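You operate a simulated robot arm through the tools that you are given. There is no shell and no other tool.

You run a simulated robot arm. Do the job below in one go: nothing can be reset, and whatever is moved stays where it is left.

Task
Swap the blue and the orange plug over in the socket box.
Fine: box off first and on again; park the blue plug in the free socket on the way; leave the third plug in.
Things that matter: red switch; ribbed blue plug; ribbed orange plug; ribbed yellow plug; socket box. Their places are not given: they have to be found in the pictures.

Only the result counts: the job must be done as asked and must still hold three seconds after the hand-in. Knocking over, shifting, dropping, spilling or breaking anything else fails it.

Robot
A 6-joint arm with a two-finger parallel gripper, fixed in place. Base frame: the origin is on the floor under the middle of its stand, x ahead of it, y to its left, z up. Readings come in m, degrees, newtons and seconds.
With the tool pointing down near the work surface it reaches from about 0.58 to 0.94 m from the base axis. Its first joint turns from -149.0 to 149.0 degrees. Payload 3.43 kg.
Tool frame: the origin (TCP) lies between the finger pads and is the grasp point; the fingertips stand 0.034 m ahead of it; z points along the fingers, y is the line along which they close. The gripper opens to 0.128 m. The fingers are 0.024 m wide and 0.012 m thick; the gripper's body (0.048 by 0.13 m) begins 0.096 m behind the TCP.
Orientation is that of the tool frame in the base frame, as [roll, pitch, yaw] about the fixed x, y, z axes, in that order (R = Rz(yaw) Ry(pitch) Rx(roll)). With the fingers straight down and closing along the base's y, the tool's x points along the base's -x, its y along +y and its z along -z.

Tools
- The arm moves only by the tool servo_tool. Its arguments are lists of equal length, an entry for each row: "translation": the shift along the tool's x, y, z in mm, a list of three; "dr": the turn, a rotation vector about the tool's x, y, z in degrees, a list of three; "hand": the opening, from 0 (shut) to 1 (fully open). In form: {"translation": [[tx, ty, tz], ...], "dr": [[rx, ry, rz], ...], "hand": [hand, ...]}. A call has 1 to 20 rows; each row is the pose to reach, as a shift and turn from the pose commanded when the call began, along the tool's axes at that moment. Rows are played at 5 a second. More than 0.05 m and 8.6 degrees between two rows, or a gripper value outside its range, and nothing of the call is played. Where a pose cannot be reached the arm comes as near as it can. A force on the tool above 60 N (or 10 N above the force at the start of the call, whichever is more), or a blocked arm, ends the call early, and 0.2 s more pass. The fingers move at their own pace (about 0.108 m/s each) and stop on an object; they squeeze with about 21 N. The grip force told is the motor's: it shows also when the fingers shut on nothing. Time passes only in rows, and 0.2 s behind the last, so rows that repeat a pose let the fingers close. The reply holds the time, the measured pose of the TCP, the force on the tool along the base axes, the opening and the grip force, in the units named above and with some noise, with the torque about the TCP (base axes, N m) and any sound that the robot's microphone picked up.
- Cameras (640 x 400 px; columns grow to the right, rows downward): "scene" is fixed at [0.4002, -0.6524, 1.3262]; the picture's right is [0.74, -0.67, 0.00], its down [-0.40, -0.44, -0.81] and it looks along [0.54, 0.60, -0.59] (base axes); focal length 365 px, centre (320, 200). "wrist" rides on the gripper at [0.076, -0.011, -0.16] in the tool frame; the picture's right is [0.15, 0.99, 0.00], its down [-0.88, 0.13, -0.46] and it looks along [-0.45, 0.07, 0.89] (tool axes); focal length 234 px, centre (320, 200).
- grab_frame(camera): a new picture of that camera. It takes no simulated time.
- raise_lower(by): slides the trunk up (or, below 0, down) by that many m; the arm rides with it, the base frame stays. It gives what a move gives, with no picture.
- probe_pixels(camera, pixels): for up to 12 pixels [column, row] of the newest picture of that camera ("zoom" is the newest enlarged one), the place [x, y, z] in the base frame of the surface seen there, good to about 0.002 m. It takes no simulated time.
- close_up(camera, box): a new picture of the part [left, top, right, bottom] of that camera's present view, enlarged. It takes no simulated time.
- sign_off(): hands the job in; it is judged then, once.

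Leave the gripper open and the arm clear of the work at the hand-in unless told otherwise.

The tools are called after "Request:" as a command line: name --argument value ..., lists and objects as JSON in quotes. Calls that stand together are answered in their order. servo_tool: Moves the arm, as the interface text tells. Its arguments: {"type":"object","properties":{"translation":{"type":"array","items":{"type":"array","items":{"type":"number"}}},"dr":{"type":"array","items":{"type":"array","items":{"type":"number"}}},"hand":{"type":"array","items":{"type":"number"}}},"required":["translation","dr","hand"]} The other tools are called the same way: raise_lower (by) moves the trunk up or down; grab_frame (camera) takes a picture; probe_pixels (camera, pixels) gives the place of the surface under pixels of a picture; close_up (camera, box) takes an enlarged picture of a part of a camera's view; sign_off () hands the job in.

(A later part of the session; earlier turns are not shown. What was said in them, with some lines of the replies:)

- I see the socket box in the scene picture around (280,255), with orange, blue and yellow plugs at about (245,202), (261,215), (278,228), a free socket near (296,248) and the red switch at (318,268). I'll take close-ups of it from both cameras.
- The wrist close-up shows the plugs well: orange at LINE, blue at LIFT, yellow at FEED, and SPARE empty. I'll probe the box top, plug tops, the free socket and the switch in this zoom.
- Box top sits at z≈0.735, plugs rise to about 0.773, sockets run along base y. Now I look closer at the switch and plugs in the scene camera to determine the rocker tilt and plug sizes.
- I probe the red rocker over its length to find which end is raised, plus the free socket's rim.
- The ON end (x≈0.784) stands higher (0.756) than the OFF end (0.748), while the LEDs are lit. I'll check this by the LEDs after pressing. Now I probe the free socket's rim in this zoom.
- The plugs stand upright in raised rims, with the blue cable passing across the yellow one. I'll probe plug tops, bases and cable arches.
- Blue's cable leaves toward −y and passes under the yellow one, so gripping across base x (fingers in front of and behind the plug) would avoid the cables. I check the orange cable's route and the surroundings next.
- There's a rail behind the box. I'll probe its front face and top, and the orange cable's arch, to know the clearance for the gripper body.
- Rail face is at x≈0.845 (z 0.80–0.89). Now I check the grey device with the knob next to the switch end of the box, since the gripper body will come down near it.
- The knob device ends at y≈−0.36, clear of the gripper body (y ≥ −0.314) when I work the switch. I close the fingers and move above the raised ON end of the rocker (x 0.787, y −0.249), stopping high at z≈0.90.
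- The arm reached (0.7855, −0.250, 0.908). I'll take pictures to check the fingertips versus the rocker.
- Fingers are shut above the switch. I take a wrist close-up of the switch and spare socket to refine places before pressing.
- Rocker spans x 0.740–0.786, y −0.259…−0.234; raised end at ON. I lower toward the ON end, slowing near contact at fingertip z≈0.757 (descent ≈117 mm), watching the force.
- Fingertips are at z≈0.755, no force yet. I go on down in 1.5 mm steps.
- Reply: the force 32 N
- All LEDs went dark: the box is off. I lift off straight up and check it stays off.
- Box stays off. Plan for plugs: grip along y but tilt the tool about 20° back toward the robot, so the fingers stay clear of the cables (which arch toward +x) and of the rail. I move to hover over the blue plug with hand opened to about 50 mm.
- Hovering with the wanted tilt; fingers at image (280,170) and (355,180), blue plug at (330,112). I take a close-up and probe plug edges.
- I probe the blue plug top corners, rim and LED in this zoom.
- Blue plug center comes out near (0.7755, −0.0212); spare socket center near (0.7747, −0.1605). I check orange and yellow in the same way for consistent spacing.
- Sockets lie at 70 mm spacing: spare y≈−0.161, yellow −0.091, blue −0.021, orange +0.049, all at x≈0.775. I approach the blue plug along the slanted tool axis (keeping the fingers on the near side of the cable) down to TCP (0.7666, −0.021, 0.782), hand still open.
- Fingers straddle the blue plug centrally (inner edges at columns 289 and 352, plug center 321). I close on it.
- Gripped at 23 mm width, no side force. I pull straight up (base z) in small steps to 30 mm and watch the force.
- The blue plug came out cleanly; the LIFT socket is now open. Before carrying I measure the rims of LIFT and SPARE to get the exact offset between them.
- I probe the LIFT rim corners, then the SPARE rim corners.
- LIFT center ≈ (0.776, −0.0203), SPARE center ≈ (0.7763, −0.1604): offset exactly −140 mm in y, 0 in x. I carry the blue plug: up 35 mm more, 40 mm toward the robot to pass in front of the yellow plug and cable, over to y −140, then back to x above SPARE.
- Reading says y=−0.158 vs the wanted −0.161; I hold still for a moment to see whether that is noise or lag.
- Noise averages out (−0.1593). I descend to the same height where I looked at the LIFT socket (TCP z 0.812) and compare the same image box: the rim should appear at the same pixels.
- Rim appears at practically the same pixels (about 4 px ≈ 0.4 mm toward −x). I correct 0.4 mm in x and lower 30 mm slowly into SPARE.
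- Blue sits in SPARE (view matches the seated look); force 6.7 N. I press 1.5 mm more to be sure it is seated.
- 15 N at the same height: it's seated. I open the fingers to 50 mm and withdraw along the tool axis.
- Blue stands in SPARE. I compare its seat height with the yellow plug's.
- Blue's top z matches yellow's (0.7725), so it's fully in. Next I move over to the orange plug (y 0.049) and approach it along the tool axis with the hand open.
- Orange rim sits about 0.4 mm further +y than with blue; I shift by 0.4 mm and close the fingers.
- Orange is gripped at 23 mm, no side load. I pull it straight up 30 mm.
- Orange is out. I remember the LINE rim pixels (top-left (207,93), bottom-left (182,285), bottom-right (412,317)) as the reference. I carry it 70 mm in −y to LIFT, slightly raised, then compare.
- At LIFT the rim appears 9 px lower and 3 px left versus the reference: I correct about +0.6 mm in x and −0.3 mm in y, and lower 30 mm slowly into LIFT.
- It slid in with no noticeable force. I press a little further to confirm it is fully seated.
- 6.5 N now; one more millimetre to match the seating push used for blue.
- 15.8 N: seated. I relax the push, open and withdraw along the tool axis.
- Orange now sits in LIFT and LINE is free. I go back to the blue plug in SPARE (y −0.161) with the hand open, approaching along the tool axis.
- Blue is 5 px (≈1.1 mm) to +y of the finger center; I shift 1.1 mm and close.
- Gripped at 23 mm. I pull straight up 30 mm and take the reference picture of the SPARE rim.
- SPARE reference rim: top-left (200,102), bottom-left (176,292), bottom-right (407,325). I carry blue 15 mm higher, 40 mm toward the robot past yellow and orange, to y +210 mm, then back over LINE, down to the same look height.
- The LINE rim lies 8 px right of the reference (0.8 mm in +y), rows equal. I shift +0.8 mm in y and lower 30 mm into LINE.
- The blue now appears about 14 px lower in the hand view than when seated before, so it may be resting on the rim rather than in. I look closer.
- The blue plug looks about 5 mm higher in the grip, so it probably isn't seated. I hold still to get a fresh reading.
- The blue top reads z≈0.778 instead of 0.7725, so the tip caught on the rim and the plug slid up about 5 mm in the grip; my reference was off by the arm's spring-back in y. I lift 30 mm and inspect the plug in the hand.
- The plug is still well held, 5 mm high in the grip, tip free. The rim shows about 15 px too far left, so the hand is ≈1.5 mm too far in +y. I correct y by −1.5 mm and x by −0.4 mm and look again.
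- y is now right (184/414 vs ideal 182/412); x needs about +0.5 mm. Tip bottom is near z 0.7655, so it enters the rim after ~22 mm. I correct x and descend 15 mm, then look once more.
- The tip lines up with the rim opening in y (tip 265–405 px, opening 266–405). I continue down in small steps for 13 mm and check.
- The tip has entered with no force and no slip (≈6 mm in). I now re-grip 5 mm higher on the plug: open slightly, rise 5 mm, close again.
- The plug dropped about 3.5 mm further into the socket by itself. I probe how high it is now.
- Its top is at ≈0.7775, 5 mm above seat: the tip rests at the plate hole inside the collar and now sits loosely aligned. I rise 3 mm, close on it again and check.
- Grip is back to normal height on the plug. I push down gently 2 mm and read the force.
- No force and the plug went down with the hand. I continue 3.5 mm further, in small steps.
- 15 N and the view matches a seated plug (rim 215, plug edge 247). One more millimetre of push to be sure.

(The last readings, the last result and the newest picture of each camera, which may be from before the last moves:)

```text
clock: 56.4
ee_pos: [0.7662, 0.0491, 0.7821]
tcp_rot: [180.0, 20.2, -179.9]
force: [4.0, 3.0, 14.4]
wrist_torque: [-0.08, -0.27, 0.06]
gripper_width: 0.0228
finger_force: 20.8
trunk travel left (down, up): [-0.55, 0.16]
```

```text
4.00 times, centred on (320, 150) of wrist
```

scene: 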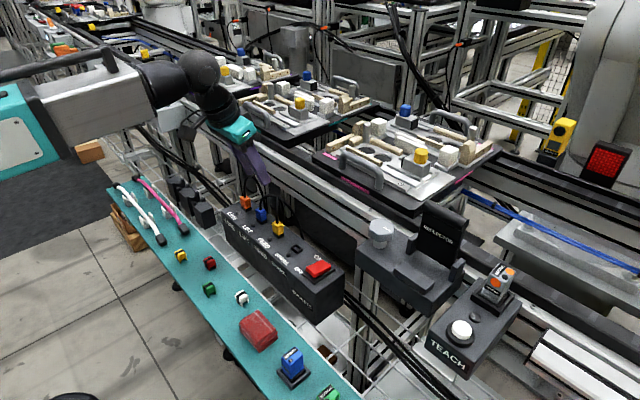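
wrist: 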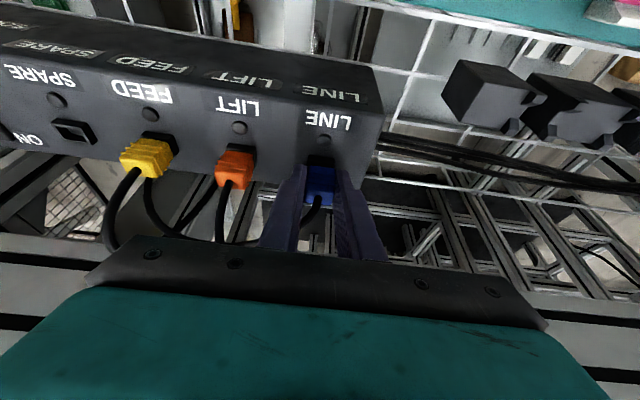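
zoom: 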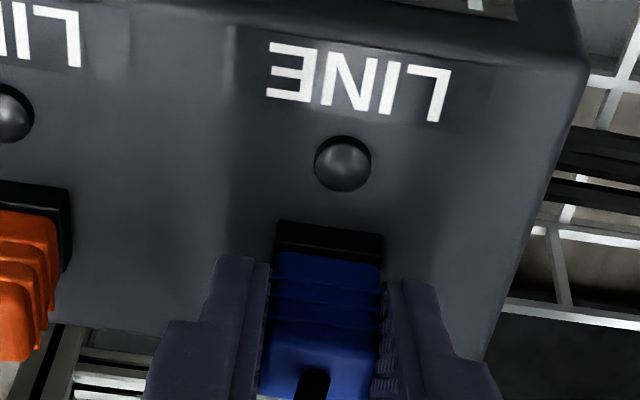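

The force stays near 14–15 N while the hand slips slightly on the plug, so the plug isn't moving further. I relax, open and withdraw a bit to measure its height.

Request:
servo_tool --translation '[[-0.5, 0, -1.4], [-0.5, 0, -1.4], [-0.5, 0, -1.4], [-0.5, 0, -20], [-0.5, 0, -60], [-0.5, 0, -105], [-0.5, 0, -105]]' --dr '[[0, 0, 0], [0, 0, 0], [0, 0, 0], [0, 0, 0], [0, 0, 0], [0, 0, 0], [0, 0, 0]]' --hand '[0.1, 0.39, 0.39, 0.39, 0.39, 0.39, 0.39]'

Request:
grab_frame --camera "wrist"

Request:
close_up --camera "scene" --box '[220, 165, 300, 245]'

```text
clock: 58.0
ee_pos: [0.732, 0.0507, 0.8792]
tcp_rot: [180.0, 20.0, -180.0]
force: [-0.3, -0.3, 0.8]
wrist_torque: [0.0, 0.02, 0.0]
gripper_width: 0.0497
finger_force: 0.0
trunk travel left (down, up): [-0.55, 0.16]
```

```text
taken
```

wrist: 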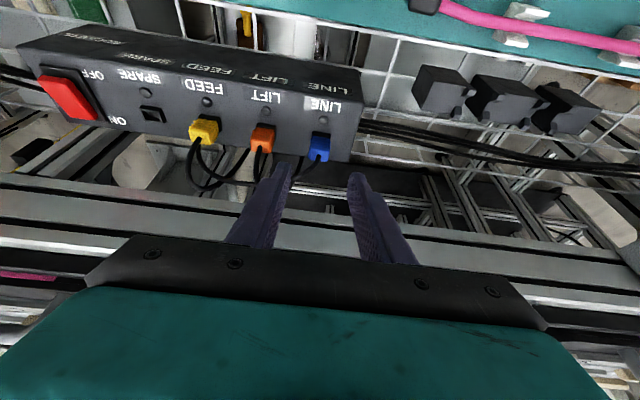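

```text
5.00 times, centred on (260, 205) of scene
```

zoom: 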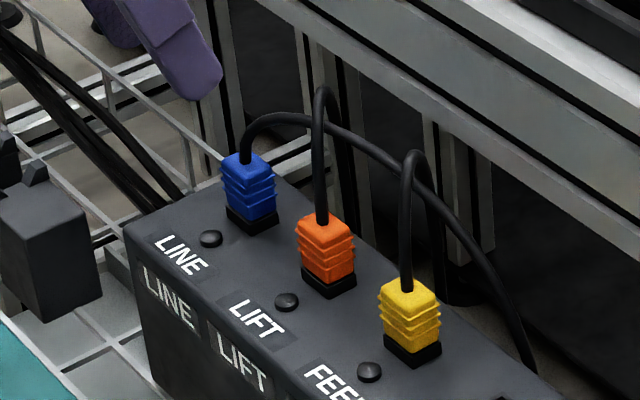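

All three plugs are in and look upright. I probe the tops of blue, orange and yellow to compare seat heights.

Request:
probe_pixels --camera "zoom" --pixels '[[245, 172], [232, 165], [262, 170], [248, 180], [322, 232], [308, 225], [342, 232], [325, 240], [405, 298], [390, 292], [425, 297], [408, 308]]'

Request:
close_up --camera "wrist" --box '[240, 110, 352, 180]'

Request:
probe_pixels --camera "zoom" --pixels '[[430, 215], [490, 220], [440, 255], [470, 225], [105, 190], [165, 200], [110, 230], [140, 200]]'

```text
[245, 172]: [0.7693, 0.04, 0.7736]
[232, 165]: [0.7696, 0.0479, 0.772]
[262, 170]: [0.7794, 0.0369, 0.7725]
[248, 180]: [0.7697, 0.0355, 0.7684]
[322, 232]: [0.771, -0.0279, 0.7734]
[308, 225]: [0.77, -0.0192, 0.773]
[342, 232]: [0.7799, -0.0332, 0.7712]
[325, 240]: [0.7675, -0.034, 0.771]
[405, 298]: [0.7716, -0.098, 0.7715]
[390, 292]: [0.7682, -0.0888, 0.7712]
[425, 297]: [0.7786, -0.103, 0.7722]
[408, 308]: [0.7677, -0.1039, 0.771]
```

```text
5.71 times, centred on (296, 145) of wrist
```

zoom: 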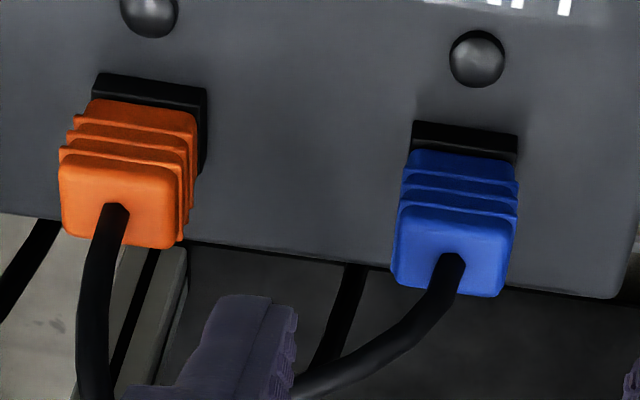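

```text
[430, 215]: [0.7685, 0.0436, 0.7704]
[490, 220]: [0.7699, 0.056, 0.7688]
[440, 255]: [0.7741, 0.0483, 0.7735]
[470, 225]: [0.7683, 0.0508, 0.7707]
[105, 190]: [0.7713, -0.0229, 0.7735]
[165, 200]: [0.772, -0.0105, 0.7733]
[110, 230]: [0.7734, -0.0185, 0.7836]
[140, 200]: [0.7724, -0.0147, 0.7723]
```

All tops are within 1 mm of each other (≈0.7725), so orange in LIFT and blue in LINE are seated. Next: straighten the tool, close the fingers and go above the rocker's now raised OFF end (x 0.739, y −0.247).

Request:
servo_tool --translation '[[-9, 0, -13], [-18.1, -10, -26.08], [-18.1, -50, -26.08], [-18.1, -90, -26.08], [-18.1, -130, -26.08], [-18.1, -170, -26.08], [-18.1, -210, -26.08], [-18.1, -250, -26.08], [-18.1, -285, -26.08], [-18.1, -296.3, -26.08], [-18.1, -296.3, -26.08]]' --dr '[[0, 3, 0], [0, 6, 0], [0, 9, 0], [0, 12, 0], [0, 15, 0], [0, 18, 0], [0, 20, 0], [0, 20, 0], [0, 20, 0], [0, 20, 0], [0, 20, 0]]' --hand '[0.39, 0.3, 0.2, 0.1, 0, 0, 0, 0, 0, 0, 0]'

Request:
grab_frame --camera "wrist"

Request:
close_up --camera "scene" --box '[285, 230, 355, 290]'

Request:
probe_pixels --camera "zoom" --pixels '[[340, 220], [400, 245], [300, 250], [260, 290], [300, 320], [230, 300], [240, 315], [380, 230]]'

```text
clock: 60.4
ee_pos: [0.7401, -0.2457, 0.9096]
tcp_rot: [180.0, 0.0, -180.0]
force: [0.1, 0.0, -0.2]
wrist_torque: [-0.02, -0.01, 0.02]
gripper_width: 0.0001
finger_force: 21.0
trunk travel left (down, up): [-0.55, 0.16]
```

```text
taken
```

wrist: 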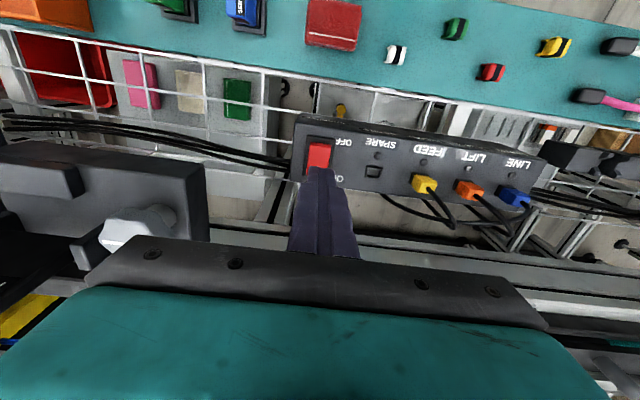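

```text
6.67 times, centred on (320, 260) of scene
```

zoom: 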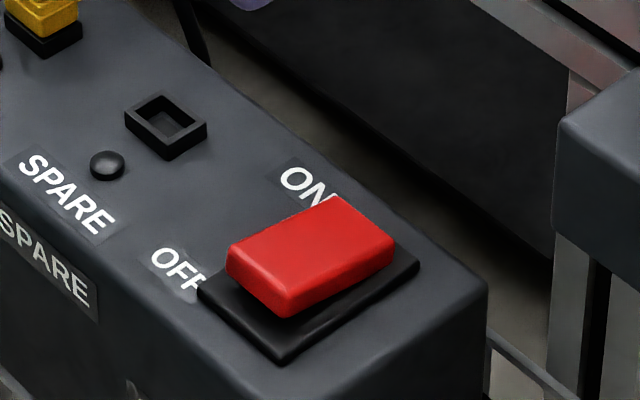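

```text
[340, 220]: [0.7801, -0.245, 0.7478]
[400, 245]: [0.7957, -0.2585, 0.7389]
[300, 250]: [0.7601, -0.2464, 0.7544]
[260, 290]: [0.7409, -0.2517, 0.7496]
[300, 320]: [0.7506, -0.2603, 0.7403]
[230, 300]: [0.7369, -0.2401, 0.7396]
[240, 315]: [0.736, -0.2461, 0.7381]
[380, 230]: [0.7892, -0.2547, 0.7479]
```

The OFF end is up now. I lower the closed fingers on the OFF end, slow near contact (descent ≈120 mm), to the same depth as before (128 mm).

Request:
servo_tool --translation '[[0, 0, 40], [0, 0, 80], [0, 0, 108], [0, 0, 115], [0, 0, 119], [0, 0, 121.5], [0, 0, 123], [0, 0, 124.5], [0, 0, 126], [0, 0, 127.5], [0, 0, 127.5]]' --dr '[[0, 0, 0], [0, 0, 0], [0, 0, 0], [0, 0, 0], [0, 0, 0], [0, 0, 0], [0, 0, 0], [0, 0, 0], [0, 0, 0], [0, 0, 0], [0, 0, 0]]' --hand '[0, 0, 0, 0, 0, 0, 0, 0, 0, 0, 0]'

Request:
close_up --camera "scene" --box '[220, 180, 360, 320]'

```text
clock: 62.8
ee_pos: [0.7396, -0.2462, 0.7857]
tcp_rot: [-179.9, 0.2, 179.9]
force: [1.4, -1.6, 13.7]
wrist_torque: [-0.05, -0.22, 0.02]
gripper_width: 0.0
finger_force: 20.7
trunk travel left (down, up): [-0.55, 0.16]
```

```text
2.86 times, centred on (290, 250) of scene
```

zoom: 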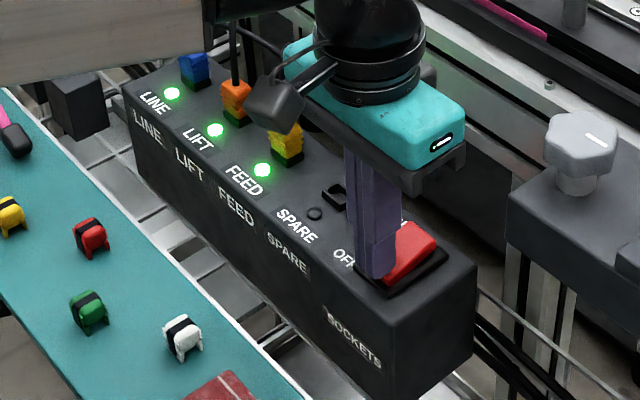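

LINE, LIFT and FEED LEDs are lit: the box is on and all three plugs make contact. I lift straight up, then open the hand well above the work.

Request:
servo_tool --translation '[[0, 0, -10], [0, 0, -45], [0, 0, -90], [0, 0, -135], [0, 0, -180], [0, 0, -225], [0, 0, -265], [0, 0, -285], [0, 0, -285], [0, 0, -285]]' --dr '[[0, 0, 0], [0, 0, 0], [0, 0, 0], [0, 0, 0], [0, 0, 0], [0, 0, 0], [0, 0, 0], [0, 0, 0], [0, 0, 0], [0, 0, 0]]' --hand '[0, 0, 0, 0, 0.2, 0.4, 0.7, 1, 1, 1]'

Request:
close_up --camera "scene" --box '[220, 180, 360, 320]'

Request:
grab_frame --camera "scene"

Request:
close_up --camera "wrist" --box '[300, 90, 560, 252]'

```text
clock: 64.6
ee_pos: [0.7416, -0.2485, 1.0654]
tcp_rot: [-179.9, 0.9, -179.8]
force: [11.2, -1.5, -16.4]
wrist_torque: [0.41, 0.47, 0.19]
gripper_width: 0.128
finger_force: 0.2
trunk travel left (down, up): [-0.55, 0.16]
stopped in row 9: the force on the tool passed its limit at 74 N (the readings are from after the stop); the commanded pose is now the measured one
```

```text
2.86 times, centred on (290, 250) of scene
```

zoom: 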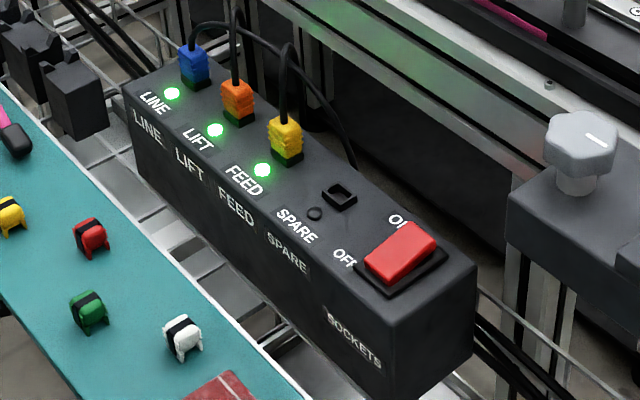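

```text
taken
```

scene: 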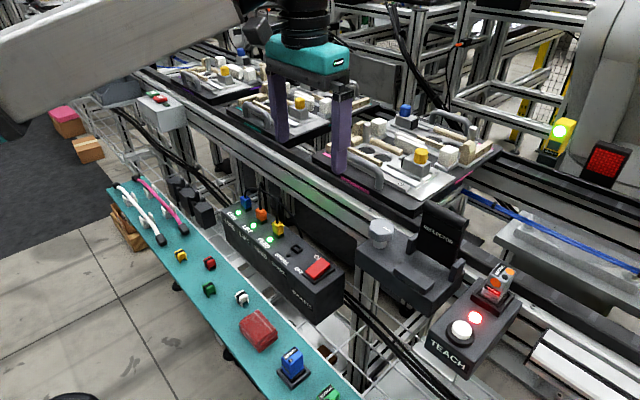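

```text
2.46 times, centred on (430, 171) of wrist
```

zoom: 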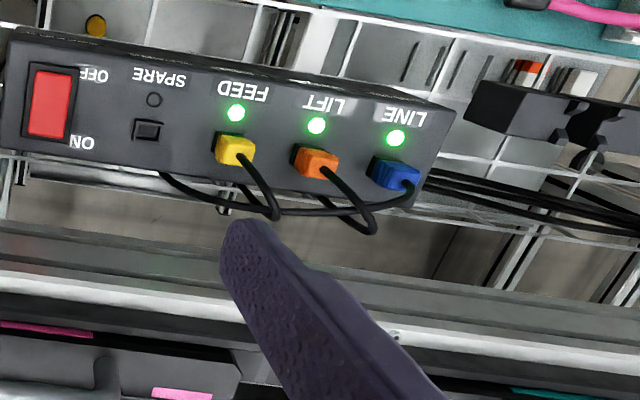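

Work looks right: LINE(blue), LIFT(orange), FEED(yellow) lit, SPARE empty. The retreat stopped on a force spike at the end of the fast lift; I hold still and read again to see whether something is touching.

Request:
servo_tool --translation '[[0, 0, 0], [0, 0, 0], [0, 0, 0]]' --dr '[[0, 0, 0], [0, 0, 0], [0, 0, 0]]' --hand '[1, 1, 1]'

Request:
grab_frame --camera "wrist"

Request:
close_up --camera "scene" --box '[200, 0, 420, 200]'

```text
clock: 65.4
ee_pos: [0.7411, -0.2475, 1.0646]
tcp_rot: [-179.9, 0.8, -179.8]
force: [18.0, -6.4, -30.1]
wrist_torque: [1.2, 0.58, 0.64]
gripper_width: 0.1278
finger_force: 0.0
trunk travel left (down, up): [-0.55, 0.16]
```

```text
taken
```

wrist: 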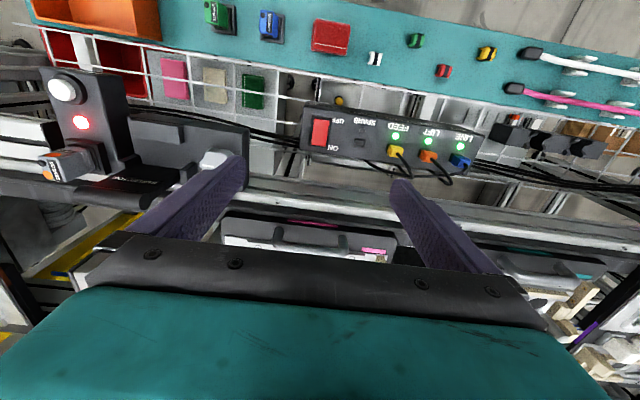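

```text
2.00 times, centred on (310, 100) of scene
```

zoom: 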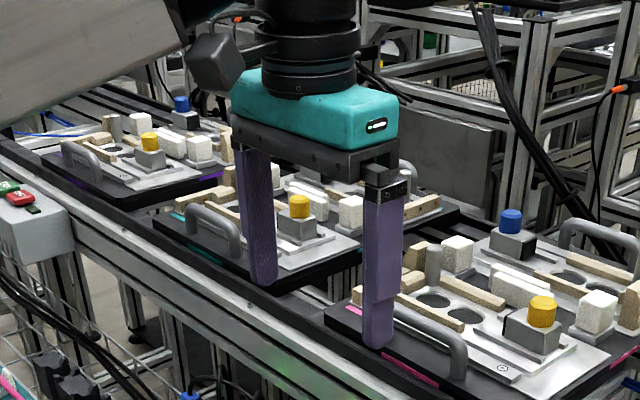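

There's a steady push (−30 N, tilt 0.8°): the camera housing seems to touch the arm's own link in this raised fold. I come back down 50 mm to relieve it.

Request:
servo_tool --translation '[[0, 0, 15], [0, 0, 30], [0, 0, 50], [0, 0, 50], [0, 0, 50]]' --dr '[[0, 0, 0], [0, 0, 0], [0, 0, 0], [0, 0, 0], [0, 0, 0]]' --hand '[1, 1, 1, 1, 1]'

Request:
grab_frame --camera "scene"

```text
clock: 66.6
ee_pos: [0.7419, -0.2489, 1.0136]
tcp_rot: [180.0, 0.8, -179.8]
force: [-0.3, -0.5, -0.6]
wrist_torque: [-0.01, 0.01, 0.01]
gripper_width: 0.1279
finger_force: 0.0
trunk travel left (down, up): [-0.55, 0.16]
```

```text
taken
```

scene: 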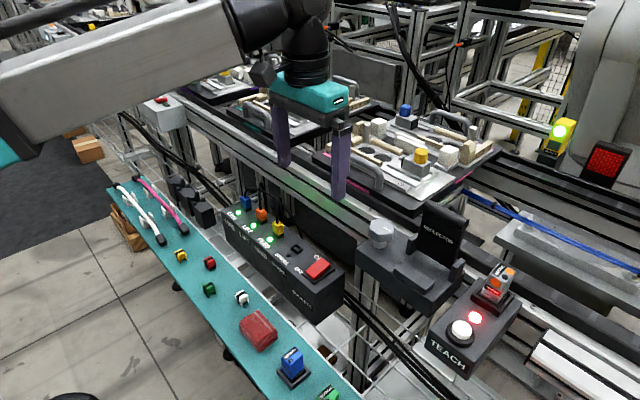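

Force is back to zero, hand open, fingertips at z≈0.98 well above the work. Last close look at the box before handing in.

Request:
close_up --camera "scene" --box '[220, 180, 350, 300]'

Request:
close_up --camera "wrist" --box '[290, 80, 530, 230]'

```text
3.33 times, centred on (285, 240) of scene
```

zoom: 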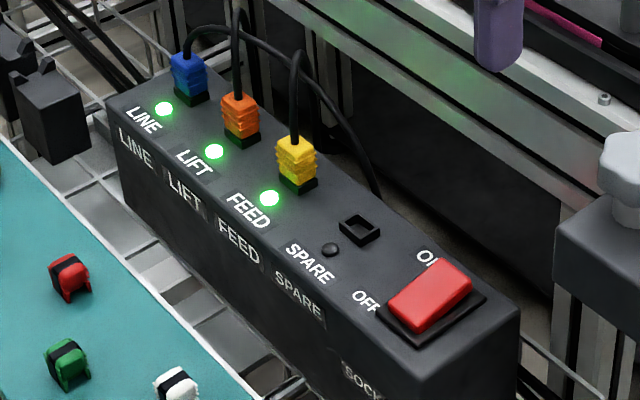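

```text
2.67 times, centred on (410, 155) of wrist
```

zoom: 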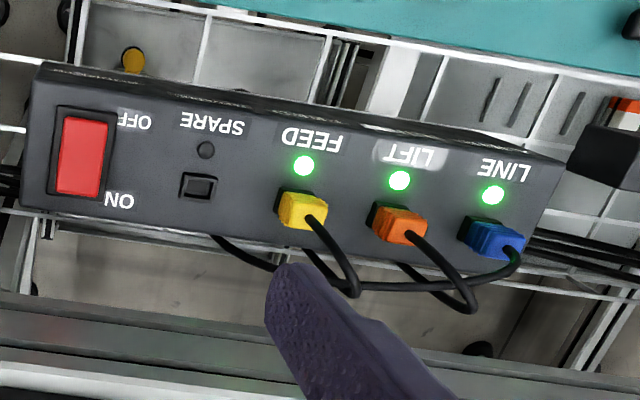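

Blue is in LINE, orange in LIFT and yellow is still in FEED, all with lit LEDs. SPARE is empty, the switch is on, the hand is open and the arm is clear. I hand the job in.

Request:
sign_off

```text
The job is handed in.
```

The blue and orange plugs are swapped: blue is now in LINE and orange is in LIFT. Yellow stayed in FEED throughout, and SPARE is empty again. I switched the box off before moving any plug and back on afterwards. All three LEDs were lit when I handed in, but I have no result from the judging.

Three things happened along the way:

- **Blue plug insertion:** it caught in the LINE socket on the first try and slid about 5 mm up in the grip. I lifted it, realigned it, gripped it again higher up and pushed it in. The probe puts its top within about 1 mm of the other two plugs.
- **Switch end:** while the box was on, the end marked ON stood raised. I pressed that end to switch off and the OFF end to switch back on, checking the LEDs each time.
- **Force spike on retreat:** the final lift stopped at 74 N. It was probably the camera housing touching the arm's own link. I came back down 50 mm and the force went to zero. The pictures afterwards show nothing out of place around the box.

The arm is parked above the box with the gripper open, the fingertips at about z = 0.98 m.
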